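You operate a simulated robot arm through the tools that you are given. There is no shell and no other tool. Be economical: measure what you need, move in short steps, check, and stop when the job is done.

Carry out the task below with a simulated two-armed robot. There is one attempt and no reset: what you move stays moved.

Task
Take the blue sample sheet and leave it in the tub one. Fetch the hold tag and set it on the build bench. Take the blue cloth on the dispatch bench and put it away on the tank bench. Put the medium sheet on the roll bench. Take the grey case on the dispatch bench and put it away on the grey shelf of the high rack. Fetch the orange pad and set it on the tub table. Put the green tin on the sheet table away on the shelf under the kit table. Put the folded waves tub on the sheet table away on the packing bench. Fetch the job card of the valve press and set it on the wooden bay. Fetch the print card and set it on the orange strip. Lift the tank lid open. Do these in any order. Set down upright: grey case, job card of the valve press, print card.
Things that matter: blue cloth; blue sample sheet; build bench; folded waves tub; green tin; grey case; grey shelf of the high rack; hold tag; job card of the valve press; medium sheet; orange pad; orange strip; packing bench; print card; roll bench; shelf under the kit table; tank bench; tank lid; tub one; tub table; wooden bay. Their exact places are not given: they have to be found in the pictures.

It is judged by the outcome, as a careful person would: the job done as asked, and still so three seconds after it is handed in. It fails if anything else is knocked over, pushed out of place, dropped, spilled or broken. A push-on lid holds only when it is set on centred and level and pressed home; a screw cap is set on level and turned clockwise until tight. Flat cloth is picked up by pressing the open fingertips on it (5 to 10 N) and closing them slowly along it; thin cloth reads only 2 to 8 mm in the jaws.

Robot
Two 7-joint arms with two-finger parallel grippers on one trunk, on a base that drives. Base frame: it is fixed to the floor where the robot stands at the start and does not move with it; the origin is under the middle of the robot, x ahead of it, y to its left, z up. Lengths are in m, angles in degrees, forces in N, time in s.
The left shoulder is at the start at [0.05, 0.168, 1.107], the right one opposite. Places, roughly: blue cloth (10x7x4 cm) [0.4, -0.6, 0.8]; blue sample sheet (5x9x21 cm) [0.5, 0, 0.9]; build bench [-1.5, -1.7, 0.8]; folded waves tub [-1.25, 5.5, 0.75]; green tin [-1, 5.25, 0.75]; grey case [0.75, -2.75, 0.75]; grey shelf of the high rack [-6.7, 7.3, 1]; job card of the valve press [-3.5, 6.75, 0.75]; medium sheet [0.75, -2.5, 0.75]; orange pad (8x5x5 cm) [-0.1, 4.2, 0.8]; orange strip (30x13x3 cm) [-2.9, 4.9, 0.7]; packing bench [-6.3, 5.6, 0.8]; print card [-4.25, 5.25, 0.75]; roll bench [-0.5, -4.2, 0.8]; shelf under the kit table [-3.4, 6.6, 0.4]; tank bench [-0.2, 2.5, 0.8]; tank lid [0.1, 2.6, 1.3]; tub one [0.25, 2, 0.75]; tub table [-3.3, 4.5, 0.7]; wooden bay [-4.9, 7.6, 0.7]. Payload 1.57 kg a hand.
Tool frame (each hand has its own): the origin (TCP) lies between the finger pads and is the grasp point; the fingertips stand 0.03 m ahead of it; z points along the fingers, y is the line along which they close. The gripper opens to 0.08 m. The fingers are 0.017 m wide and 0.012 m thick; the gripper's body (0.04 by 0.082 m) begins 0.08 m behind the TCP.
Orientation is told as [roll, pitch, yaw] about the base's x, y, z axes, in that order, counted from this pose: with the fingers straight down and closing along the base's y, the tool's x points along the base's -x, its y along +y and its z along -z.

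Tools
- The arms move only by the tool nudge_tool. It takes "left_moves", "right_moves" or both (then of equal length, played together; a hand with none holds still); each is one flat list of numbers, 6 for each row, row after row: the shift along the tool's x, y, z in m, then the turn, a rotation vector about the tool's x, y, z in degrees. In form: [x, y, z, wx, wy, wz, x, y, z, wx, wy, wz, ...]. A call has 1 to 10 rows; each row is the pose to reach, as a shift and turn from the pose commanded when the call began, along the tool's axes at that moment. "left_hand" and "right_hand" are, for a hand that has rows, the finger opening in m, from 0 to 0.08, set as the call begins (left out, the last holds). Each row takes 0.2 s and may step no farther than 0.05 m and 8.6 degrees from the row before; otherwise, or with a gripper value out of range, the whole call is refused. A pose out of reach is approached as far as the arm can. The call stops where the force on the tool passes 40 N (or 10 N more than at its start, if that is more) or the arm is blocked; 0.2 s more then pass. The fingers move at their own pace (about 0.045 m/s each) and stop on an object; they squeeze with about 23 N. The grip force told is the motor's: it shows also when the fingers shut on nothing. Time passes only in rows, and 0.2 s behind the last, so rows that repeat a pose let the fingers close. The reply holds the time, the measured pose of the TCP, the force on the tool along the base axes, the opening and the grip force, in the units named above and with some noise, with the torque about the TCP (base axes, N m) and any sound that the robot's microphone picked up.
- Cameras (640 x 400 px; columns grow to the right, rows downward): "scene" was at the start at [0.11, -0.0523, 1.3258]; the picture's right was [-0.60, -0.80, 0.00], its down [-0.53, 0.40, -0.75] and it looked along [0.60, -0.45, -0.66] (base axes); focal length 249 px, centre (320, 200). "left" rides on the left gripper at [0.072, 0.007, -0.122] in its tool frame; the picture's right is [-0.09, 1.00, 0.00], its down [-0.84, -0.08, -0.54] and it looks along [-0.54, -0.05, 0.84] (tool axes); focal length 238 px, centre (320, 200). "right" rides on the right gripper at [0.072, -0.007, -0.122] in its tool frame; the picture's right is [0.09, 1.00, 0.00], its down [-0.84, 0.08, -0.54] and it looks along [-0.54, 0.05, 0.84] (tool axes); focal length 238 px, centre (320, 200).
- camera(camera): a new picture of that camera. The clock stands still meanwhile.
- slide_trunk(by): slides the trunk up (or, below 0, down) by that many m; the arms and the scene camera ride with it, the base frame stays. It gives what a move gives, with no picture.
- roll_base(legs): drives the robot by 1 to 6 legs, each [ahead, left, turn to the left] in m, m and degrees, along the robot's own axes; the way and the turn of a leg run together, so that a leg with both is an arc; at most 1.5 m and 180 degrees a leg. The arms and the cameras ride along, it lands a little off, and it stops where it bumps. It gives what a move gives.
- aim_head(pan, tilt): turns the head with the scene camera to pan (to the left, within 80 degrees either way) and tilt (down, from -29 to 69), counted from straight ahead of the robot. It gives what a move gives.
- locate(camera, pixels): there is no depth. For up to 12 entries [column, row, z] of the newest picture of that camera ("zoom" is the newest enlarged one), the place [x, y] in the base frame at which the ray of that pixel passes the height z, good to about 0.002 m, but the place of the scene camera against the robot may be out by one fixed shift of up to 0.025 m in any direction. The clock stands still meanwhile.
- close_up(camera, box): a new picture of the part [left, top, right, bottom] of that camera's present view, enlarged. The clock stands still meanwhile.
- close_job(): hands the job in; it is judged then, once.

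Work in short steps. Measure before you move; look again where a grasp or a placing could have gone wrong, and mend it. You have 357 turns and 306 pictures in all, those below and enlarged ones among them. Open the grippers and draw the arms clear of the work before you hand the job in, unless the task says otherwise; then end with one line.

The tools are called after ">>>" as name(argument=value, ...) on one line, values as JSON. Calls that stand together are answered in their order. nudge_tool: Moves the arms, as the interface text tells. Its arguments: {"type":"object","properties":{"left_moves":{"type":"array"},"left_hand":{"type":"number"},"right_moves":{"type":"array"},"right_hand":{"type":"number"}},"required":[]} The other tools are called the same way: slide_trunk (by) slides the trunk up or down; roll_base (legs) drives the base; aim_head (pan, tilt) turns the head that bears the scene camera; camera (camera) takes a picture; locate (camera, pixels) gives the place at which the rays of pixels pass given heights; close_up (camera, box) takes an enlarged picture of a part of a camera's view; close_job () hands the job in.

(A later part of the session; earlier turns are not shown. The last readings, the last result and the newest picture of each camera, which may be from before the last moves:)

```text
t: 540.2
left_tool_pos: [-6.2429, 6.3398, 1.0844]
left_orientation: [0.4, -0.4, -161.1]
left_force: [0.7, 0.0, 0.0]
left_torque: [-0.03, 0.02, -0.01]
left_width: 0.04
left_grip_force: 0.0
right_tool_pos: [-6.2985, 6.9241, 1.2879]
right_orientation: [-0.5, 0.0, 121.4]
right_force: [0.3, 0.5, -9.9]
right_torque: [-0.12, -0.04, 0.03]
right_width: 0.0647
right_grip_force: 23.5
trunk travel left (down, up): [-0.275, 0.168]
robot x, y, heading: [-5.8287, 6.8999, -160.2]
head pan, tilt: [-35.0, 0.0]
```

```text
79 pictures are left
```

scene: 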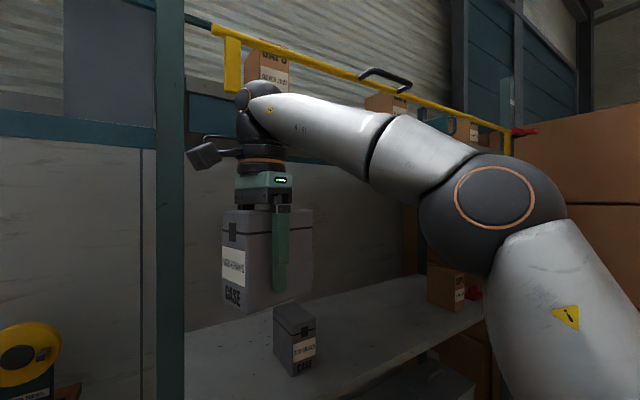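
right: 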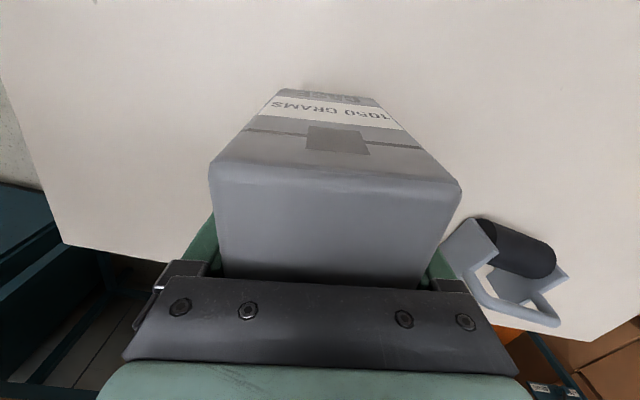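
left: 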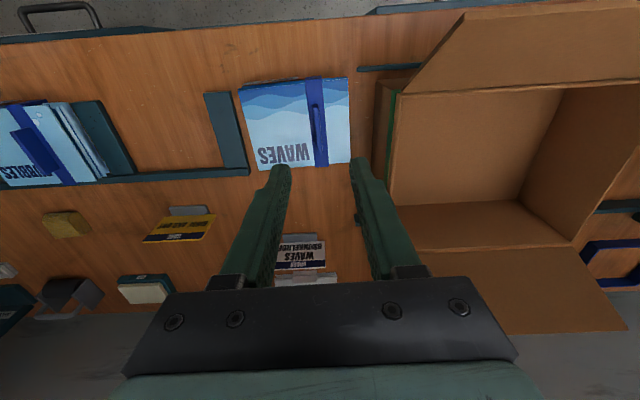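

Top shelf with rail sits at z≈1.55; the grey shelf (z≈1.0) has free room around (-6.67,7.29). Back 10 cm, strafe right 0.465, and lower the case to TCP 1.12.

>>> roll_base(legs=[[-0.1, 0, 0], [0, -0.465, 0]])

>>> nudge_tool(right_moves=[0, 0, 0.03, 0, 0, 0, 0, 0, 0.06, 0, 0, 0, 0, 0, 0.09, 0, 0, 0, 0, 0, 0.12, 0, 0, 0, 0, 0, 0.15, 0, 0, 0, 0, 0, 0.17, 0, 0, 0])

>>> aim_head(pan=-15, tilt=12)

>>> camera(camera="scene")

```text
t: 543.8
left_tool_pos: [-6.311, 6.824, 1.0829]
left_orientation: [0.3, -0.4, -162.0]
left_force: [0.0, 0.4, 0.2]
left_torque: [0.0, -0.01, 0.0]
left_width: 0.0401
left_grip_force: 0.0
right_tool_pos: [-6.3575, 7.4078, 1.2876]
right_orientation: [-0.4, -0.1, 120.6]
right_force: [0.1, 1.0, -10.2]
right_torque: [-0.12, -0.07, -0.03]
right_width: 0.0651
right_grip_force: 23.0
trunk travel left (down, up): [-0.275, 0.168]
robot x, y, heading: [-5.8913, 7.3803, -161.0]
head pan, tilt: [-35.0, 0.0]
```

```text
t: 545.2
left_tool_pos: [-6.3117, 6.8245, 1.0843]
left_orientation: [0.3, -0.4, -161.9]
left_force: [0.0, 1.2, -0.8]
left_torque: [0.02, 0.01, -0.03]
left_width: 0.0398
left_grip_force: 0.1
right_tool_pos: [-6.355, 7.4057, 1.118]
right_orientation: [-0.4, 0.0, 120.6]
right_force: [-1.2, 0.0, -10.4]
right_torque: [-0.14, -0.04, -0.03]
right_width: 0.065
right_grip_force: 23.5
trunk travel left (down, up): [-0.275, 0.168]
robot x, y, heading: [-5.893, 7.3771, -161.0]
head pan, tilt: [-35.0, 0.0]
```

```text
t: 546.0
left_tool_pos: [-6.3107, 6.8241, 1.084]
left_orientation: [0.3, -0.5, -161.9]
left_force: [-1.2, -1.1, 0.6]
left_torque: [0.01, -0.02, 0.03]
left_width: 0.0401
left_grip_force: 0.0
right_tool_pos: [-6.3546, 7.407, 1.1203]
right_orientation: [-0.5, 0.0, 120.6]
right_force: [0.4, 0.3, -10.3]
right_torque: [-0.08, -0.04, 0.01]
right_width: 0.065
right_grip_force: 23.2
trunk travel left (down, up): [-0.275, 0.168]
robot x, y, heading: [-5.8869, 7.378, -161.0]
head pan, tilt: [-15.0, 12.0]
```

```text
78 pictures are left
```

scene: 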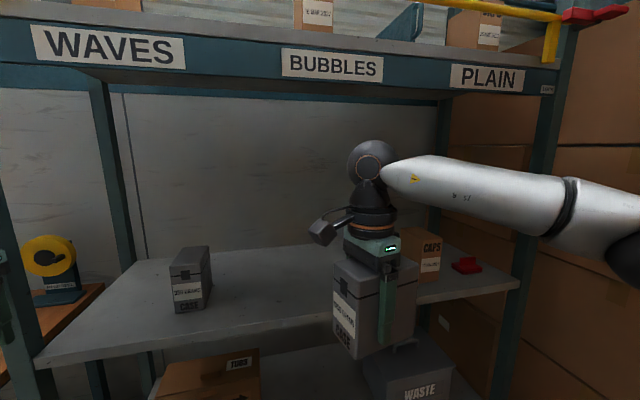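

Clear view: free shelf between the small case (190,280) and CAPS carton (425,255). Determine shelf height via the front edge.

>>> locate(camera="scene", pixels=[[250, 333, 1.0], [250, 333, 0.97], [250, 333, 1.03], [300, 280, 1.0], [395, 268, 1.0], [212, 300, 1.0], [415, 283, 1.0]])

```text
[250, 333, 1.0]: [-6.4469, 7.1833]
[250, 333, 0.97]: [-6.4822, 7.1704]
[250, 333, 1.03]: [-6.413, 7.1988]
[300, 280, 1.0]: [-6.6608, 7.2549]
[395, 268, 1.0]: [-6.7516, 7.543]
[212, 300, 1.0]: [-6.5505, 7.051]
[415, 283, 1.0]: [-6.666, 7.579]
```

Target ≈(-6.635,7.263). Drive 0.24 ahead and 0.045 left, hand passing under the header beam (z≈1.44).

>>> roll_base(legs=[[0, 0.045, 0], [0.22, 0, 0]])

>>> camera(camera="scene")

>>> camera(camera="right")

```text
t: 547.4
left_tool_pos: [-6.3052, 6.7814, 1.0896]
left_orientation: [-0.1, 0.9, -162.7]
left_force: [18.1, 13.6, 0.7]
left_torque: [-1.54, 2.09, -0.61]
left_width: 0.0401
left_grip_force: 0.0
right_tool_pos: [-6.3533, 7.3601, 1.1168]
right_orientation: [-0.7, -0.1, 120.6]
right_force: [0.3, 1.0, -10.0]
right_torque: [-0.1, -0.04, 0.02]
right_width: 0.065
right_grip_force: 22.8
trunk travel left (down, up): [-0.275, 0.168]
robot x, y, heading: [-5.8917, 7.3314, -160.9]
head pan, tilt: [-15.0, 12.0]
stopped in leg 2: the force on the tool passed its limit (the readings are from after the stop); the commanded pose is now the measured one
```

```text
77 pictures are left
```

scene: 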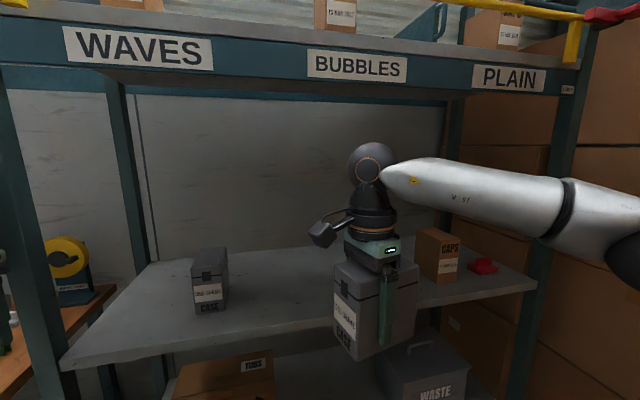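

```text
76 pictures are left
```

right: 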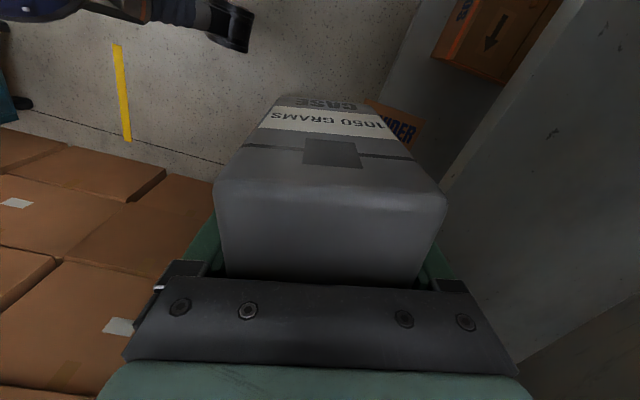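

The left hand touched the rack's left post. Back off, retract the left hand, then try again.

>>> roll_base(legs=[[-0.06, 0, 0]])

>>> nudge_tool(left_moves=[0.04, 0, -0.02, 0, 0, 0, 0.08, 0, -0.04, 0, 0, 0, 0.12, 0, -0.06, 0, 0, 0, 0.16, 0, -0.08, 0, 0, 0, 0.2, 0, -0.1, 0, 0, 0, 0.24, 0, -0.1, 0, 0, 0])

```text
t: 548.4
left_tool_pos: [-6.248, 6.7973, 1.0859]
left_orientation: [-0.1, 0.9, -162.4]
left_force: [0.4, 0.5, -0.5]
left_torque: [-0.01, 0.01, 0.02]
left_width: 0.0401
left_grip_force: 0.0
right_tool_pos: [-6.2944, 7.3779, 1.1182]
right_orientation: [-0.7, 0.0, 120.6]
right_force: [1.1, 0.7, -10.8]
right_torque: [-0.11, -0.03, 0.03]
right_width: 0.0648
right_grip_force: 22.9
trunk travel left (down, up): [-0.275, 0.168]
robot x, y, heading: [-5.8342, 7.3496, -160.9]
head pan, tilt: [-15.0, 12.0]
```

```text
t: 550.0
left_tool_pos: [-6.1781, 6.8753, 1.2664]
left_orientation: [16.8, 3.6, 162.9]
left_force: [0.0, -0.5, -0.5]
left_torque: [0.07, 0.0, 0.0]
left_width: 0.0402
left_grip_force: 0.1
left hand out of reach, approached as far as the arm can: row 1, 2, 3, 4, 5
right_tool_pos: [-6.2971, 7.3749, 1.1164]
right_orientation: [-0.9, -0.3, 120.7]
right_force: [-0.2, -0.2, -9.5]
right_torque: [-0.12, -0.05, 0.0]
right_width: 0.0646
right_grip_force: 22.8
trunk travel left (down, up): [-0.275, 0.168]
robot x, y, heading: [-5.8293, 7.3508, -160.9]
head pan, tilt: [-15.0, 12.0]
stopped in row 6 (left hand): the arm was blocked; the commanded pose is now the measured one
```

The left arm prefers to swing aside. Move it 25 cm to the left (beyond the rack's side) and level it.

>>> nudge_tool(left_moves=[0.025, 0.034, 0, 2.8, -0.6, 0, 0.05, 0.067, 0, 5.6, -1.2, 0, 0.074, 0.1, 0, 8.4, -1.8, 0, 0.098, 0.134, 0, 11.2, -2.4, 0, 0.123, 0.167, 0, 14, -3, 0, 0.147, 0.2, 0, 16.8, -3.6, 0])

>>> camera(camera="scene")

```text
t: 551.4
left_tool_pos: [-6.0522, 6.7369, 1.2577]
left_orientation: [2.1, 0.8, 162.3]
left_force: [-0.2, -0.1, -0.4]
left_torque: [-0.09, -0.07, 0.0]
left_width: 0.0401
left_grip_force: 0.1
left hand out of reach, approached as far as the arm can: row 2, 3, 4, 5, 6
right_tool_pos: [-6.299, 7.3797, 1.1162]
right_orientation: [-0.9, 0.1, 120.5]
right_force: [-0.8, 0.9, -11.0]
right_torque: [-0.18, -0.12, -0.01]
right_width: 0.0649
right_grip_force: 23.0
trunk travel left (down, up): [-0.275, 0.168]
robot x, y, heading: [-5.8249, 7.3548, -161.0]
head pan, tilt: [-15.0, 12.0]
```

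```text
75 pictures are left
```

scene: 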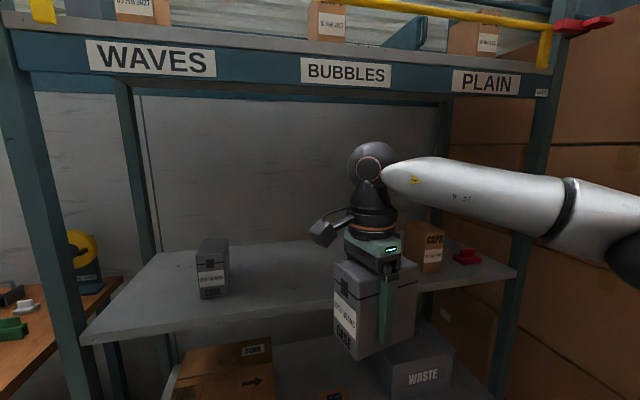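

Now drive ahead 0.28.

>>> roll_base(legs=[[0.28, 0, 0]])

>>> camera(camera="scene")

>>> camera(camera="right")

```text
t: 553.3
left_tool_pos: [-6.3072, 6.6445, 1.2569]
left_orientation: [2.0, 0.6, 162.5]
left_force: [0.2, -0.2, 0.0]
left_torque: [0.01, -0.02, -0.01]
left_width: 0.0401
left_grip_force: 0.0
right_tool_pos: [-6.5556, 7.2876, 1.1171]
right_orientation: [-0.7, 0.0, 120.8]
right_force: [-0.4, 0.5, -10.3]
right_torque: [-0.14, -0.07, 0.02]
right_width: 0.0649
right_grip_force: 22.9
trunk travel left (down, up): [-0.275, 0.168]
robot x, y, heading: [-6.0898, 7.259, -160.7]
head pan, tilt: [-15.0, 12.0]
```

```text
74 pictures are left
```

scene: 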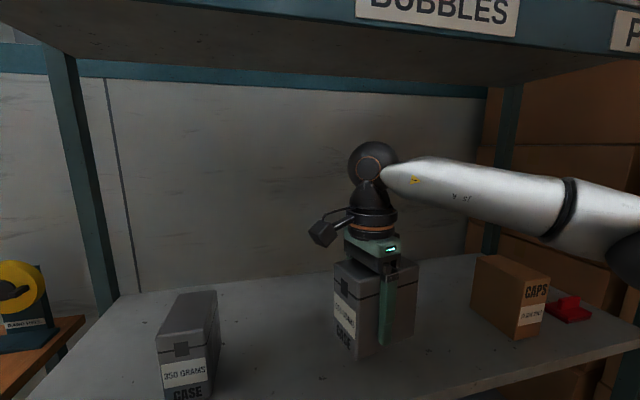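

```text
73 pictures are left
```

right: 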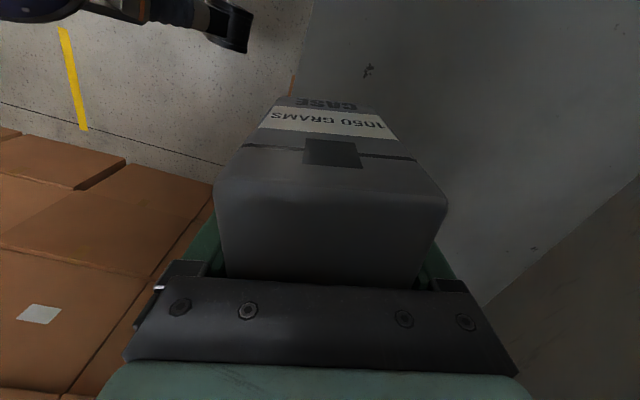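

Over the shelf but near its front; advance 10 cm more with the arm, then lower gently.

>>> nudge_tool(right_moves=[0, 0.02, 0, 0, 0, 0, 0, 0.04, 0, 0, 0, 0, 0, 0.06, 0, 0, 0, 0, 0, 0.08, 0, 0, 0, 0, 0, 0.1, 0, 0, 0, 0, 0, 0.1, 0.02, 0, 0, 0])

>>> camera(camera="scene")

```text
t: 554.7
left_tool_pos: [-6.3094, 6.6453, 1.257]
left_orientation: [1.9, 0.7, 162.6]
left_force: [0.0, 0.4, -0.4]
left_torque: [0.01, 0.0, 0.04]
left_width: 0.0401
left_grip_force: 0.1
right_tool_pos: [-6.6419, 7.2387, 1.0972]
right_orientation: [-0.7, 0.0, 120.7]
right_force: [-1.1, 0.3, -10.8]
right_torque: [-0.1, -0.06, 0.03]
right_width: 0.065
right_grip_force: 23.3
trunk travel left (down, up): [-0.275, 0.168]
robot x, y, heading: [-6.0909, 7.2599, -160.7]
head pan, tilt: [-15.0, 12.0]
```

```text
72 pictures are left
```

scene: 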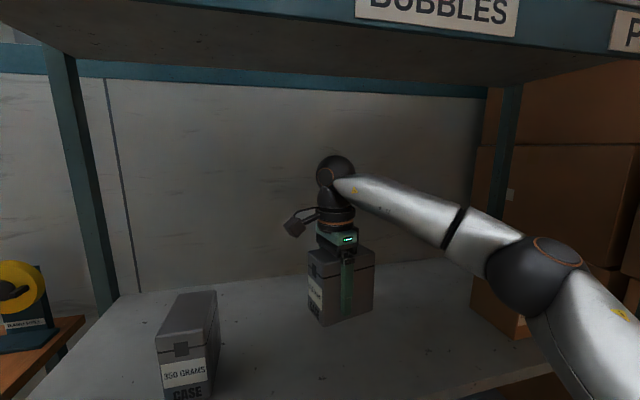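

Well placed in the gap. Lower in small steps to contact.

>>> nudge_tool(right_moves=[0, 0, 0.01, 0, 0, 0, 0, 0, 0.02, 0, 0, 0, 0, 0, 0.03, 0, 0, 0, 0, 0, 0.038, 0, 0, 0, 0, 0, 0.046, 0, 0, 0, 0, 0, 0.054, 0, 0, 0, 0, 0, 0.062, 0, 0, 0, 0, 0, 0.07, 0, 0, 0])

>>> camera(camera="scene")

```text
t: 556.5
left_tool_pos: [-6.3066, 6.6444, 1.2567]
left_orientation: [2.0, 0.6, 162.6]
left_force: [-0.4, 0.0, 0.1]
left_torque: [-0.01, 0.02, 0.02]
left_width: 0.0402
left_grip_force: 0.1
right_tool_pos: [-6.641, 7.2387, 1.0296]
right_orientation: [-0.5, -0.1, 120.6]
right_force: [0.5, 0.0, -2.2]
right_torque: [0.25, 0.43, -0.02]
right_width: 0.0649
right_grip_force: 22.5
trunk travel left (down, up): [-0.275, 0.168]
robot x, y, heading: [-6.0861, 7.2591, -161.0]
head pan, tilt: [-15.0, 12.0]
```

```text
71 pictures are left
```

scene: 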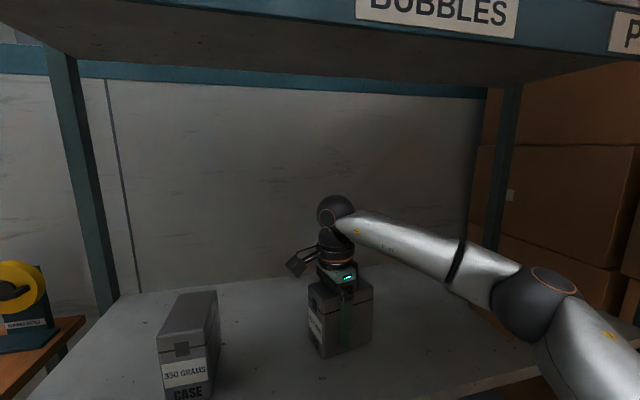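

Weight has transferred (−2 N): resting. Press 2 mm, open, rise 8 cm, and withdraw.

>>> nudge_tool(right_moves=[0, 0, 0.002, 0, 0, 0, 0, 0, 0.002, 0, 0, 0])

>>> nudge_tool(right_moves=[0, 0, 0, 0, 0, 0, 0, 0, 0, 0, 0, 0, 0, 0, 0, 0, 0, 0], right_hand=0.08)

>>> nudge_tool(right_moves=[0, 0, -0.015, 0, 0, 0, 0, 0, -0.035, 0, 0, 0, 0, 0, -0.06, 0, 0, 0, 0, 0, -0.085, 0, 0, 0])

>>> camera(camera="scene")

```text
t: 557.1
left_tool_pos: [-6.3045, 6.6432, 1.2576]
left_orientation: [2.0, 0.7, 162.5]
left_force: [-0.3, 0.3, 0.0]
left_torque: [0.01, 0.01, 0.04]
left_width: 0.04
left_grip_force: 0.0
right_tool_pos: [-6.6415, 7.2385, 1.0282]
right_orientation: [-0.2, 0.0, 120.6]
right_force: [-5.5, 0.3, 15.7]
right_torque: [-0.22, 1.14, 0.18]
right_width: 0.0649
right_grip_force: 22.7
trunk travel left (down, up): [-0.275, 0.168]
robot x, y, heading: [-6.0901, 7.2598, -160.9]
head pan, tilt: [-15.0, 12.0]
```

```text
t: 557.9
left_tool_pos: [-6.3061, 6.6443, 1.257]
left_orientation: [2.1, 0.7, 162.6]
left_force: [0.4, 0.2, 0.3]
left_torque: [-0.02, 0.01, 0.02]
left_width: 0.0401
left_grip_force: 0.0
right_tool_pos: [-6.6396, 7.2383, 1.0257]
right_orientation: [-0.7, -0.1, 120.7]
right_force: [0.1, -0.9, 0.4]
right_torque: [-0.01, -0.03, 0.02]
right_width: 0.0801
right_grip_force: 0.1
trunk travel left (down, up): [-0.275, 0.168]
robot x, y, heading: [-6.0896, 7.2597, -160.7]
head pan, tilt: [-15.0, 12.0]
```

```text
t: 558.9
left_tool_pos: [-6.3063, 6.6447, 1.2568]
left_orientation: [2.0, 0.6, 162.5]
left_force: [-0.4, -0.6, -0.3]
left_torque: [-0.03, 0.01, 0.0]
left_width: 0.04
left_grip_force: 0.1
right_tool_pos: [-6.6433, 7.2382, 1.1111]
right_orientation: [-0.7, -0.1, 120.8]
right_force: [-0.1, -0.2, -0.6]
right_torque: [0.03, 0.02, -0.01]
right_width: 0.0801
right_grip_force: 0.2
trunk travel left (down, up): [-0.275, 0.168]
robot x, y, heading: [-6.0904, 7.2602, -161.0]
head pan, tilt: [-15.0, 12.0]
```

```text
70 pictures are left
```

scene: 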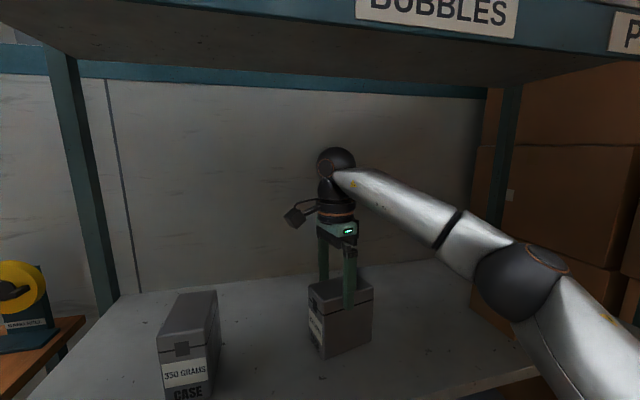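

Raise 2 cm more so the tips clear the lid, then back the base out 0.4 m.

>>> nudge_tool(right_moves=[0, 0, -0.025, 0, 0, 0])

>>> roll_base(legs=[[-0.45, 0, 0]])

>>> aim_head(pan=-10, tilt=15)

>>> camera(camera="scene")

```text
t: 559.3
left_tool_pos: [-6.3062, 6.6437, 1.2556]
left_orientation: [1.9, 0.6, 162.6]
left_force: [-0.5, -1.0, 0.4]
left_torque: [0.03, 0.02, 0.01]
left_width: 0.0401
left_grip_force: 0.0
right_tool_pos: [-6.6418, 7.237, 1.1376]
right_orientation: [-0.7, -0.1, 120.7]
right_force: [0.0, 0.4, 0.1]
right_torque: [0.01, 0.02, 0.01]
right_width: 0.0802
right_grip_force: 0.0
trunk travel left (down, up): [-0.275, 0.168]
robot x, y, heading: [-6.0911, 7.2625, -161.0]
head pan, tilt: [-15.0, 12.0]
```

```text
t: 562.0
left_tool_pos: [-5.8869, 6.7897, 1.257]
left_orientation: [2.0, 0.7, 162.8]
left_force: [-0.8, -0.8, 0.5]
left_torque: [-0.01, 0.04, 0.01]
left_width: 0.0403
left_grip_force: 0.0
right_tool_pos: [-6.225, 7.3822, 1.1365]
right_orientation: [-0.6, -0.1, 120.9]
right_force: [0.2, -0.7, 1.0]
right_torque: [0.03, 0.0, 0.06]
right_width: 0.0801
right_grip_force: 0.1
trunk travel left (down, up): [-0.275, 0.168]
robot x, y, heading: [-5.6707, 7.4057, -160.5]
head pan, tilt: [-15.0, 12.0]
```

```text
t: 562.6
left_tool_pos: [-5.8872, 6.7889, 1.2566]
left_orientation: [2.0, 0.6, 162.7]
left_force: [-0.2, 0.1, 0.1]
left_torque: [0.01, 0.01, -0.04]
left_width: 0.0403
left_grip_force: 0.1
right_tool_pos: [-6.2245, 7.3821, 1.1356]
right_orientation: [-0.7, 0.1, 120.8]
right_force: [0.0, 0.7, 0.0]
right_torque: [-0.01, 0.01, 0.03]
right_width: 0.08
right_grip_force: 0.2
trunk travel left (down, up): [-0.275, 0.168]
robot x, y, heading: [-5.6685, 7.4069, -160.5]
head pan, tilt: [-10.0, 15.0]
```

```text
69 pictures are left
```

scene: 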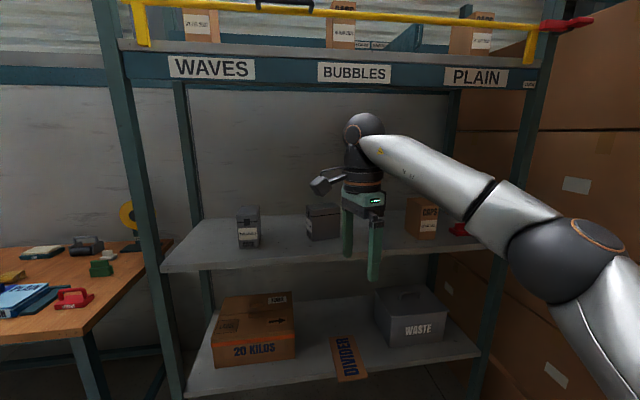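

Grey case stands on the grey shelf. Now turn east to find the job card and the wooden bay.

>>> roll_base(legs=[[0, 0.55, 0], [0, 0, 175]])

>>> aim_head(pan=10, tilt=22)

>>> camera(camera="scene")

```text
t: 573.1
left_tool_pos: [-5.2568, 7.5003, 1.2564]
left_orientation: [2.0, 0.6, -19.2]
left_force: [0.5, -0.1, 0.8]
left_torque: [-0.03, -0.02, 0.03]
left_width: 0.0399
left_grip_force: 0.1
right_tool_pos: [-4.9371, 6.8969, 1.1359]
right_orientation: [-0.7, 0.0, -61.0]
right_force: [-0.8, 0.9, -0.1]
right_torque: [0.02, -0.03, -0.03]
right_width: 0.0798
right_grip_force: 0.1
trunk travel left (down, up): [-0.275, 0.168]
robot x, y, heading: [-5.4923, 6.8924, 17.5]
head pan, tilt: [-10.0, 15.0]
```

```text
t: 573.9
left_tool_pos: [-5.2557, 7.5005, 1.2563]
left_orientation: [2.0, 0.7, -19.2]
left_force: [-1.2, -1.0, 0.8]
left_torque: [-0.01, -0.01, 0.02]
left_width: 0.04
left_grip_force: 0.1
right_tool_pos: [-4.9387, 6.8967, 1.1367]
right_orientation: [-0.8, 0.0, -61.1]
right_force: [-0.1, -0.2, -0.5]
right_torque: [-0.01, 0.0, 0.02]
right_width: 0.0802
right_grip_force: 0.1
trunk travel left (down, up): [-0.275, 0.168]
robot x, y, heading: [-5.4936, 6.8926, 17.5]
head pan, tilt: [10.0, 22.0]
```

```text
68 pictures are left
```

scene: 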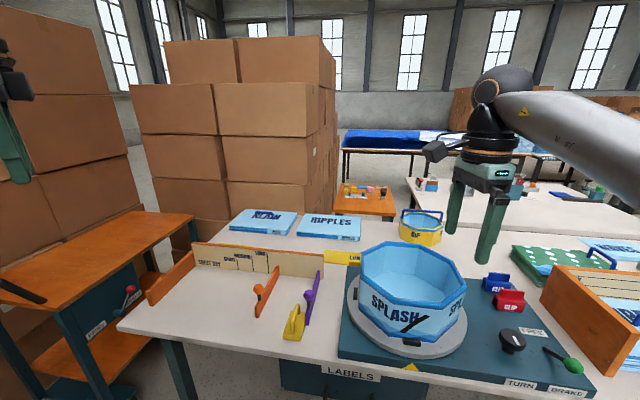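

Locate and zoom the wooden tray with labelled back (160-330, 240-330).

>>> close_up(camera="scene", box=[130, 230, 350, 360])

>>> locate(camera="scene", pixels=[[210, 300, 0.75], [155, 300, 0.75], [195, 262, 0.75], [325, 275, 0.75], [205, 332, 0.75], [125, 328, 0.74], [345, 375, 0.74], [100, 250, 0.78]])

>>> close_up(camera="scene", box=[400, 160, 640, 300])

```text
2.91 times, centred on (240, 295) of scene
```

zoom: 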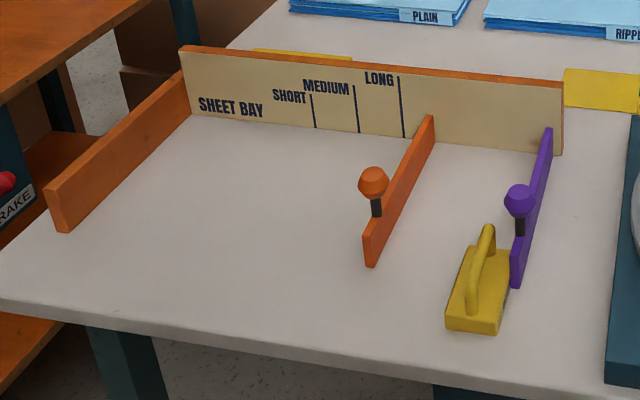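

```text
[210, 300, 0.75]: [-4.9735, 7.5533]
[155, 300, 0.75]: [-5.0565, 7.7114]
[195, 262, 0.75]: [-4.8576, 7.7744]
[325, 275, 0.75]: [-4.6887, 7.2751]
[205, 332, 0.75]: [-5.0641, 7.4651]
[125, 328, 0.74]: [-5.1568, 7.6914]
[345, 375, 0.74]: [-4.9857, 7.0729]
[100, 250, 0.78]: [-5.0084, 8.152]
```

```text
2.67 times, centred on (520, 230) of scene
```

zoom: 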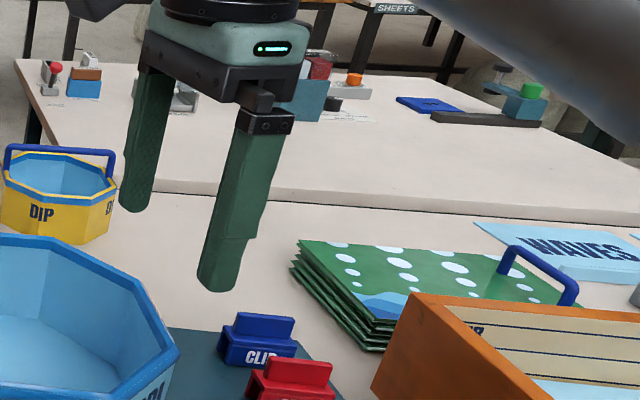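

The bay is the "SHEET BAY" at ≈(-4.95,7.55). The job card is only reachable from the east side, so first take the print card: strafe right along the tables to it.

>>> roll_base(legs=[[0, -0.9, 0], [0.05, -0.87, 0]])

>>> aim_head(pan=-15, tilt=40)

>>> camera(camera="scene")

>>> camera(camera="right")

```text
t: 582.7
left_tool_pos: [-4.6878, 5.8688, 1.2572]
left_orientation: [2.1, 0.7, -18.4]
left_force: [0.6, 0.4, -0.2]
left_torque: [0.01, -0.02, -0.01]
left_width: 0.0401
left_grip_force: 0.0
right_tool_pos: [-4.3602, 5.2708, 1.1372]
right_orientation: [-0.7, 0.0, -60.1]
right_force: [-0.2, 0.0, -0.5]
right_torque: [0.0, -0.03, 0.02]
right_width: 0.0798
right_grip_force: 0.1
trunk travel left (down, up): [-0.275, 0.168]
robot x, y, heading: [-4.9131, 5.2564, 18.4]
head pan, tilt: [10.0, 22.0]
```

```text
t: 583.6
left_tool_pos: [-4.6882, 5.8692, 1.2566]
left_orientation: [1.9, 0.6, -18.2]
left_force: [-0.2, 0.0, 0.4]
left_torque: [0.0, -0.01, 0.04]
left_width: 0.0398
left_grip_force: 0.0
right_tool_pos: [-4.3611, 5.2713, 1.1353]
right_orientation: [-0.6, 0.0, -60.1]
right_force: [-0.1, -0.2, -0.1]
right_torque: [-0.01, 0.0, -0.01]
right_width: 0.0798
right_grip_force: 0.0
trunk travel left (down, up): [-0.275, 0.168]
robot x, y, heading: [-4.9166, 5.257, 18.4]
head pan, tilt: [-15.0, 40.0]
```

```text
65 pictures are left
```

scene: 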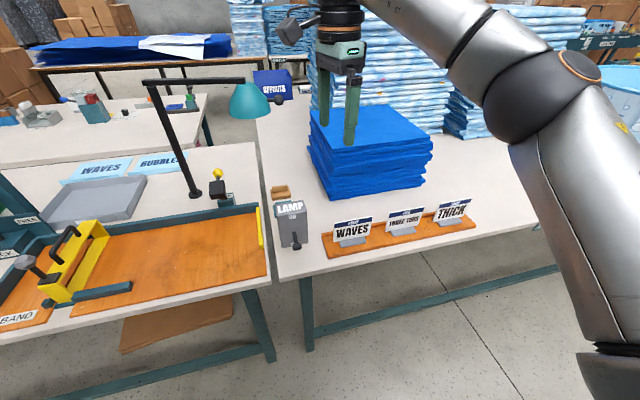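

```text
64 pictures are left
```

right: 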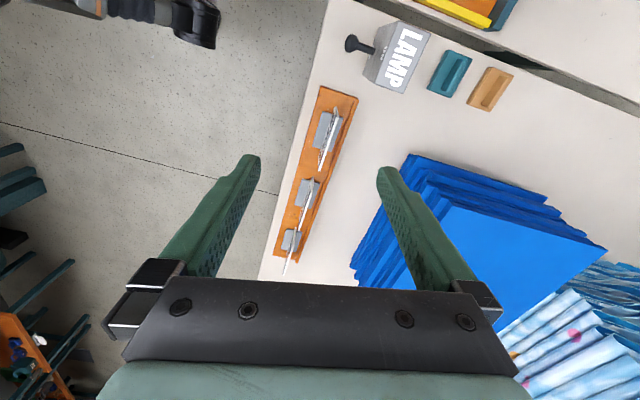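

Zoom on the topmost card (PRINT WAVES) in the right view.

>>> close_up(camera="right", box=[280, 80, 380, 190])

>>> locate(camera="zoom", pixels=[[320, 200, 0.78]])

>>> close_up(camera="scene", box=[310, 190, 400, 270])

```text
3.64 times, centred on (330, 135) of right
```

zoom: 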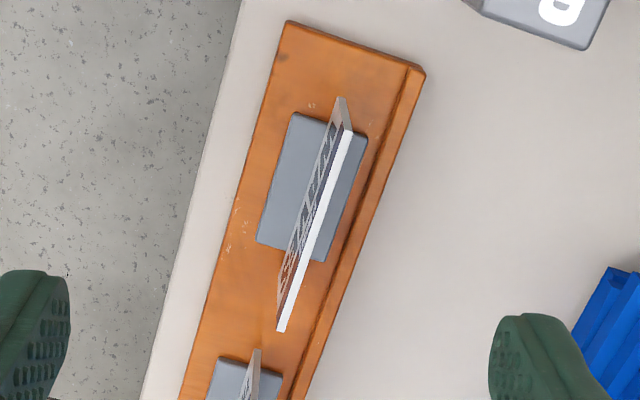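

```text
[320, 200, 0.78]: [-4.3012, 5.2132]
```

```text
5.00 times, centred on (355, 230) of scene
```

zoom: 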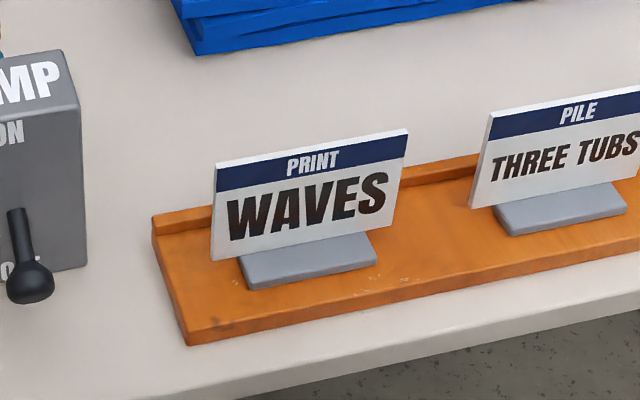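

>>> locate(camera="right", pixels=[[338.2, 115.8, 0.84], [319.8, 170.7, 0.84], [338.2, 115.8, 0.82], [319.8, 170.7, 0.82], [322, 112, 0.765], [332, 150, 0.765], [313, 145, 0.765]])

>>> locate(camera="scene", pixels=[[334, 222.4, 0.84], [372, 216, 0.84], [334, 222.4, 0.82], [372, 216, 0.82], [340, 247, 0.765]])

```text
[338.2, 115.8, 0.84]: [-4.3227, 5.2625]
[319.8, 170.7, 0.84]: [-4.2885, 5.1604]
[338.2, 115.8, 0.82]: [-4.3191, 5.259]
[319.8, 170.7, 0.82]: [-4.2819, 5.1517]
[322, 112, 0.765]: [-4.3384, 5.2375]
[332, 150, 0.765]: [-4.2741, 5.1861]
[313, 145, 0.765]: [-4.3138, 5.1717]
```

```text
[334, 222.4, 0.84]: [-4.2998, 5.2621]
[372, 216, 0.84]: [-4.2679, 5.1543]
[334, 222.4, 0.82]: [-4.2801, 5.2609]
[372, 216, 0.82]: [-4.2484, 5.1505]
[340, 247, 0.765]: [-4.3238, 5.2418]
```

Card top at z≈0.84, centre (-4.306,5.2115), normal yaw -71.6. Move above it (TCP 0.92), opening 4 cm.

>>> nudge_tool(right_moves=[-0.013, 0.003, 0.036, 0, 0, 2, -0.026, 0.006, 0.072, 0, 0, 4, -0.04, 0.009, 0.108, 0, 0, 6, -0.053, 0.012, 0.144, 0, 0, 8, -0.066, 0.015, 0.18, 0, 0, 10, -0.0794, 0.0178, 0.216, 0, 0, 11.5, -0.0794, 0.0178, 0.216, 0, 0, 11.5], right_hand=0.045)

>>> camera(camera="right")

```text
t: 585.2
left_tool_pos: [-4.689, 5.8692, 1.2569]
left_orientation: [2.0, 0.6, -18.3]
left_force: [-0.3, 0.4, -0.1]
left_torque: [-0.01, -0.02, 0.0]
left_width: 0.0399
left_grip_force: 0.1
right_tool_pos: [-4.3066, 5.2118, 0.9197]
right_orientation: [-0.6, -0.3, -71.5]
right_force: [0.7, 0.5, -0.2]
right_torque: [-0.01, 0.03, 0.01]
right_width: 0.045
right_grip_force: 0.0
trunk travel left (down, up): [-0.275, 0.168]
robot x, y, heading: [-4.9164, 5.2532, 18.5]
head pan, tilt: [-15.0, 40.0]
```

```text
61 pictures are left
```

right: 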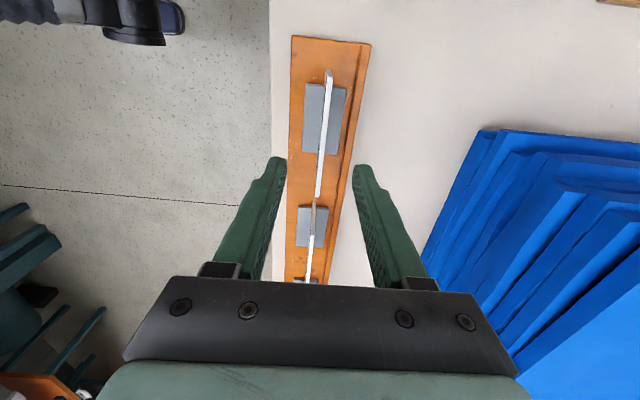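

Aligned. Lower to TCP 0.838 and close gently.

>>> nudge_tool(right_moves=[0.004, 0.003, 0.03, 0, 0, 0, 0.004, 0.003, 0.06, 0, 0, 0, 0.004, 0.003, 0.082, 0, 0, 0])

>>> nudge_tool(right_moves=[0, 0, 0, 0, 0, 0, 0, 0, 0, 0, 0, 0, 0, 0, 0, 0, 0, 0, 0, 0, 0, 0, 0, 0], right_hand=0.0)

>>> nudge_tool(right_moves=[0, 0, -0.006, 0, 0, 0, 0, 0, -0.015, 0, 0, 0, 0, 0, -0.03, 0, 0, 0, 0, 0, -0.05, 0, 0, 0, 0, 0, -0.08, 0, 0, 0, 0, 0, -0.12, 0, 0, 0])

>>> camera(camera="right")

```text
t: 586.0
left_tool_pos: [-4.6892, 5.8682, 1.2563]
left_orientation: [1.9, 0.7, -18.3]
left_force: [-0.2, 0.2, -0.1]
left_torque: [-0.02, 0.01, 0.0]
left_width: 0.0399
left_grip_force: 0.1
right_tool_pos: [-4.3068, 5.2136, 0.8362]
right_orientation: [-0.6, -0.2, -71.6]
right_force: [0.0, 0.4, -0.1]
right_torque: [-0.01, 0.03, -0.02]
right_width: 0.045
right_grip_force: 0.0
trunk travel left (down, up): [-0.275, 0.168]
robot x, y, heading: [-4.913, 5.255, 18.3]
head pan, tilt: [-15.0, 40.0]
```

```text
t: 587.0
left_tool_pos: [-4.687, 5.8686, 1.2548]
left_orientation: [1.9, 0.7, -18.4]
left_force: [0.2, 0.4, -0.1]
left_torque: [0.04, -0.02, 0.0]
left_width: 0.0399
left_grip_force: 0.1
right_tool_pos: [-4.3061, 5.2129, 0.8382]
right_orientation: [-0.6, -0.2, -71.6]
right_force: [-0.4, 0.4, -0.5]
right_torque: [0.02, -0.04, -0.04]
right_width: 0.0041
right_grip_force: 23.0
trunk travel left (down, up): [-0.275, 0.168]
robot x, y, heading: [-4.9109, 5.2583, 18.5]
head pan, tilt: [-15.0, 40.0]
```

```text
t: 588.4
left_tool_pos: [-4.6893, 5.8695, 1.2562]
left_orientation: [2.0, 0.6, -18.3]
left_force: [-0.5, 0.0, 0.5]
left_torque: [0.0, 0.02, 0.03]
left_width: 0.0403
left_grip_force: 0.1
right_tool_pos: [-4.3076, 5.2141, 0.9594]
right_orientation: [-0.7, -0.2, -71.6]
right_force: [-0.5, -0.1, -1.3]
right_torque: [-0.02, 0.0, 0.02]
right_width: 0.004
right_grip_force: 23.3
trunk travel left (down, up): [-0.275, 0.168]
robot x, y, heading: [-4.9125, 5.2552, 18.4]
head pan, tilt: [-15.0, 40.0]
```

```text
60 pictures are left
```

right: 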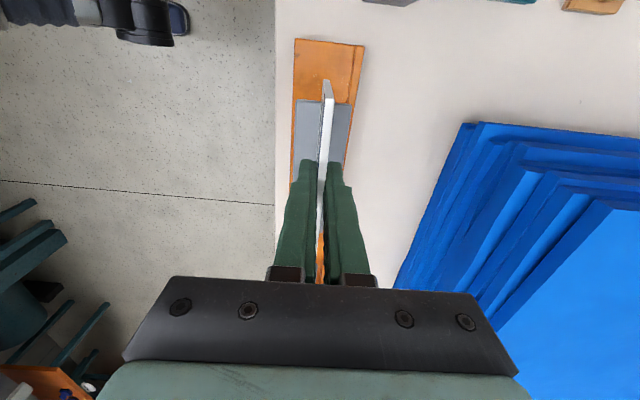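

Print card held (4 mm, ~1 N). Raise it, and try to bring the left hand in front to be narrower for the drive.

>>> nudge_tool(right_moves=[0, 0, -0.03, 0, 0, 0, 0, 0, -0.06, 0, 0, 0, 0, 0, -0.09, 0, 0, 0, 0, 0, -0.12, 0, 0, 0, 0, 0, -0.15, 0, 0, 0, 0, 0, -0.17, 0, 0, 0, 0, 0, -0.17, 0, 0, 0], left_moves=[-0.024, -0.032, 0, 0, 0, 0, -0.048, -0.064, 0, 0, 0, 0, -0.072, -0.096, 0, 0, 0, 0, -0.095, -0.129, 0, 0, 0, 0, -0.119, -0.161, 0, 0, 0, 0, -0.143, -0.193, 0, 0, 0, 0, -0.167, -0.225, 0, 0, 0, 0])

>>> roll_base(legs=[[-0.15, 0, 0], [0, 0, -90], [1.0, 0, 0], [1.0, 0.0, 0], [0, 0, -13], [1.35, 0, 0]])

>>> aim_head(pan=10, tilt=25)

>>> camera(camera="scene")

```text
t: 590.0
left_tool_pos: [-4.6009, 5.6067, 1.2399]
left_orientation: [0.5, 1.1, -18.0]
left_force: [0.2, -0.4, -0.1]
left_torque: [-0.04, -0.01, -0.01]
left_width: 0.04
left_grip_force: 0.1
right_tool_pos: [-4.3041, 5.2156, 1.1286]
right_orientation: [-0.7, -0.2, -71.6]
right_force: [0.6, -0.8, 0.2]
right_torque: [0.01, 0.03, 0.03]
right_width: 0.0041
right_grip_force: 22.5
trunk travel left (down, up): [-0.275, 0.168]
robot x, y, heading: [-4.9124, 5.2549, 18.2]
head pan, tilt: [-15.0, 40.0]
```

```text
t: 611.9
left_tool_pos: [-4.076, 1.5858, 1.2423]
left_orientation: [1.5, 1.2, -121.4]
left_force: [0.5, -1.4, 0.5]
left_torque: [0.03, -0.02, 0.0]
left_width: 0.0397
left_grip_force: 0.1
right_tool_pos: [-4.5221, 1.3869, 1.1281]
right_orientation: [-0.5, -0.2, -174.6]
right_force: [0.0, -0.3, -0.7]
right_torque: [-0.02, -0.01, 0.01]
right_width: 0.0043
right_grip_force: 23.5
trunk travel left (down, up): [-0.275, 0.168]
robot x, y, heading: [-4.3455, 1.9728, -84.6]
head pan, tilt: [-15.0, 40.0]
```

```text
t: 612.8
left_tool_pos: [-4.0755, 1.5857, 1.2399]
left_orientation: [1.1, 1.5, -121.5]
left_force: [1.1, 0.6, -0.6]
left_torque: [0.02, 0.0, -0.01]
left_width: 0.0398
left_grip_force: 0.1
right_tool_pos: [-4.5232, 1.3848, 1.1283]
right_orientation: [-0.6, -0.2, -174.7]
right_force: [-0.1, 0.3, -0.4]
right_torque: [0.03, 0.02, 0.02]
right_width: 0.0042
right_grip_force: 22.8
trunk travel left (down, up): [-0.275, 0.168]
robot x, y, heading: [-4.3462, 1.9694, -84.5]
head pan, tilt: [10.0, 25.0]
```

```text
59 pictures are left
```

scene: 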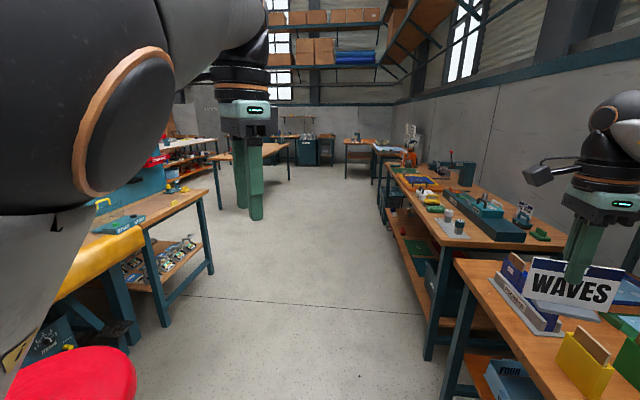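

Pass the stool the same way: turn left 12°, 0.6 m, then −60° for 1.9 m, then east.

>>> roll_base(legs=[[0, 0, 12.5], [0.6, 0, 0], [0, 0, 12], [1.45, 0, 0], [0.45, 0, 0], [0, 0, 60]])

>>> aim_head(pan=10, tilt=20)

>>> camera(camera="scene")

```text
t: 629.4
left_tool_pos: [-2.7745, 0.056, 1.2391]
left_orientation: [1.1, 1.6, -34.6]
left_force: [0.7, 0.2, 0.0]
left_torque: [0.03, -0.01, 0.03]
left_width: 0.0401
left_grip_force: 0.0
right_tool_pos: [-2.601, -0.3994, 1.1283]
right_orientation: [-0.5, -0.2, -88.0]
right_force: [0.9, 0.6, -0.5]
right_torque: [0.0, -0.05, 0.03]
right_width: 0.004
right_grip_force: 23.1
trunk travel left (down, up): [-0.275, 0.168]
robot x, y, heading: [-3.1755, -0.1898, 1.9]
head pan, tilt: [10.0, 25.0]
```

```text
t: 630.0
left_tool_pos: [-2.7732, 0.0562, 1.2369]
left_orientation: [0.7, 1.8, -34.6]
left_force: [-0.4, 0.4, -0.1]
left_torque: [-0.03, -0.02, 0.0]
left_width: 0.0401
left_grip_force: 0.0
right_tool_pos: [-2.6022, -0.3997, 1.1286]
right_orientation: [-0.6, -0.2, -87.9]
right_force: [0.1, -0.4, -0.8]
right_torque: [-0.01, -0.02, -0.01]
right_width: 0.0039
right_grip_force: 22.9
trunk travel left (down, up): [-0.275, 0.168]
robot x, y, heading: [-3.1761, -0.1891, 2.1]
head pan, tilt: [10.0, 20.0]
```

```text
58 pictures are left
```

scene: 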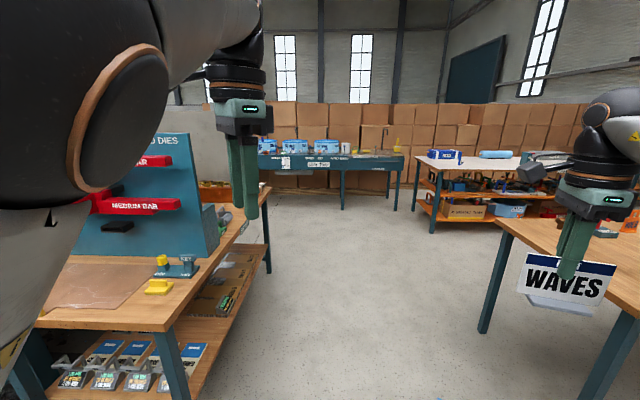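

Go east 2.0 m, then north-east and up the aisle.

>>> roll_base(legs=[[1.0, 0, 0], [1.0, 0, 0], [0, 0, 49], [0.9, 0, 0], [0, 0, 53], [1.4, 0, 0]])

>>> aim_head(pan=0, tilt=18)

>>> camera(camera="scene")

```text
t: 655.6
left_tool_pos: [-1.5531, 2.3221, 1.2365]
left_orientation: [0.8, 1.9, 74.7]
left_force: [-0.7, -0.1, 0.0]
left_torque: [-0.02, 0.0, -0.02]
left_width: 0.0399
left_grip_force: 0.0
right_tool_pos: [-1.1803, 2.6347, 1.1281]
right_orientation: [-0.6, -0.2, 21.5]
right_force: [-0.3, 0.4, -0.6]
right_torque: [-0.01, 0.0, 0.0]
right_width: 0.0043
right_grip_force: 22.9
trunk travel left (down, up): [-0.275, 0.168]
robot x, y, heading: [-1.1874, 2.026, 111.4]
head pan, tilt: [10.0, 20.0]
```

```text
t: 656.3
left_tool_pos: [-1.5539, 2.3227, 1.235]
left_orientation: [0.6, 2.2, 74.8]
left_force: [-0.9, -0.2, -0.7]
left_torque: [0.04, -0.01, 0.0]
left_width: 0.0399
left_grip_force: 0.1
right_tool_pos: [-1.1806, 2.637, 1.1283]
right_orientation: [-0.7, -0.3, 21.4]
right_force: [-1.1, 0.2, -0.9]
right_torque: [0.0, 0.01, -0.02]
right_width: 0.0042
right_grip_force: 22.8
trunk travel left (down, up): [-0.275, 0.168]
robot x, y, heading: [-1.1893, 2.0237, 111.5]
head pan, tilt: [0.0, 18.0]
```

```text
57 pictures are left
```

scene: 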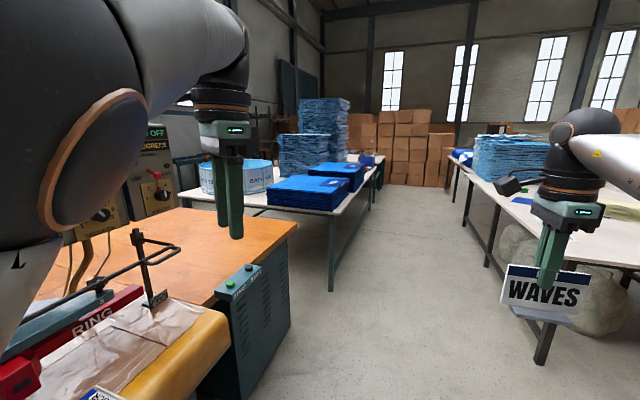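

Continue up the aisle to the strip and turn to face the tub table.

>>> roll_base(legs=[[0, 0, -5.8], [1.3, 0, 0], [0, 0, 2.5], [1.4, 0, 0], [0.3, 0, 0], [0, 0, 90]])

>>> aim_head(pan=-5, tilt=40)

>>> camera(camera="scene")

```text
t: 675.8
left_tool_pos: [-2.3524, 4.5966, 1.2322]
left_orientation: [0.5, 2.3, 156.6]
left_force: [-0.4, -0.1, 0.7]
left_torque: [0.02, 0.02, 0.01]
left_width: 0.0402
left_grip_force: 0.1
right_tool_pos: [-2.6099, 5.0112, 1.1282]
right_orientation: [-0.7, -0.3, 103.2]
right_force: [-0.1, 0.0, -0.2]
right_torque: [0.03, 0.01, 0.01]
right_width: 0.004
right_grip_force: 22.9
trunk travel left (down, up): [-0.275, 0.168]
robot x, y, heading: [-2.0057, 4.9163, -166.8]
head pan, tilt: [0.0, 18.0]
```

```text
t: 676.6
left_tool_pos: [-2.3551, 4.5977, 1.2302]
left_orientation: [0.1, 2.7, 156.5]
left_force: [-0.3, -0.4, 0.5]
left_torque: [0.02, 0.0, 0.02]
left_width: 0.0399
left_grip_force: 0.0
right_tool_pos: [-2.6095, 5.0106, 1.1286]
right_orientation: [-0.6, -0.2, 103.2]
right_force: [0.1, -0.3, -0.4]
right_torque: [0.02, 0.0, 0.02]
right_width: 0.004
right_grip_force: 22.7
trunk travel left (down, up): [-0.275, 0.168]
robot x, y, heading: [-2.0058, 4.9144, -166.9]
head pan, tilt: [-5.0, 40.0]
```

```text
56 pictures are left
```

scene: 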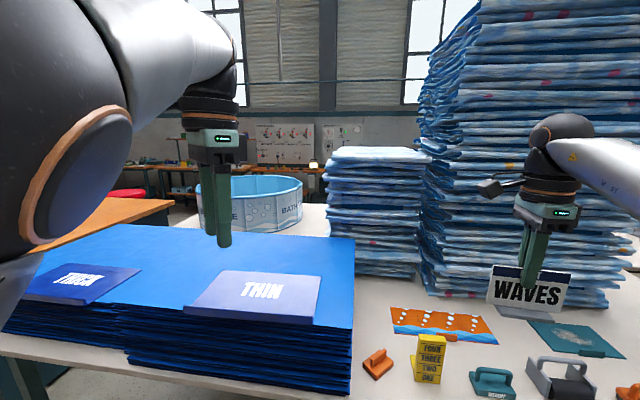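

Locate the strip corners now.

>>> locate(camera="scene", pixels=[[391, 308, 0.745], [485, 316, 0.745], [498, 343, 0.745], [395, 331, 0.745], [430, 380, 0.74], [500, 395, 0.74], [444, 323, 0.745]])

>>> close_up(camera="scene", box=[340, 270, 580, 400])

```text
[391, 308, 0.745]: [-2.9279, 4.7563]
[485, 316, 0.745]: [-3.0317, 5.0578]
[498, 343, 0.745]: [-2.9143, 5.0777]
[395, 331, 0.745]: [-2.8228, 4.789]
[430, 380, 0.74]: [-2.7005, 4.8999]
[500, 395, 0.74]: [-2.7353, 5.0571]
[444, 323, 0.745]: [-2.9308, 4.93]
```

```text
2.67 times, centred on (460, 335) of scene
```

zoom: 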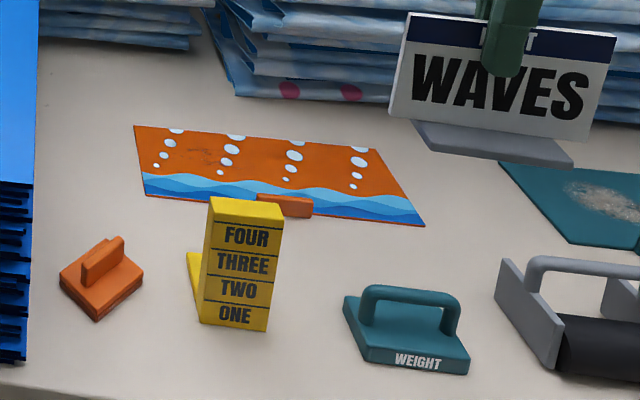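

Strip centre ≈(-2.90,4.925). Align heading (+5°), creep forward 0.25 and left 0.02.

>>> roll_base(legs=[[0, 0, 5], [0.24, 0.0, 0]])

```text
t: 678.9
left_tool_pos: [-2.5581, 4.4911, 1.2294]
left_orientation: [0.2, 2.8, 161.5]
left_force: [-0.2, 0.4, -0.2]
left_torque: [0.02, 0.0, 0.01]
left_width: 0.04
left_grip_force: 0.0
right_tool_pos: [-2.8474, 4.8832, 1.1272]
right_orientation: [-0.8, -0.2, 108.1]
right_force: [-0.6, -0.5, 0.1]
right_torque: [-0.01, -0.02, 0.0]
right_width: 0.0041
right_grip_force: 23.2
trunk travel left (down, up): [-0.275, 0.168]
robot x, y, heading: [-2.236, 4.8404, -162.0]
head pan, tilt: [-5.0, 40.0]
```

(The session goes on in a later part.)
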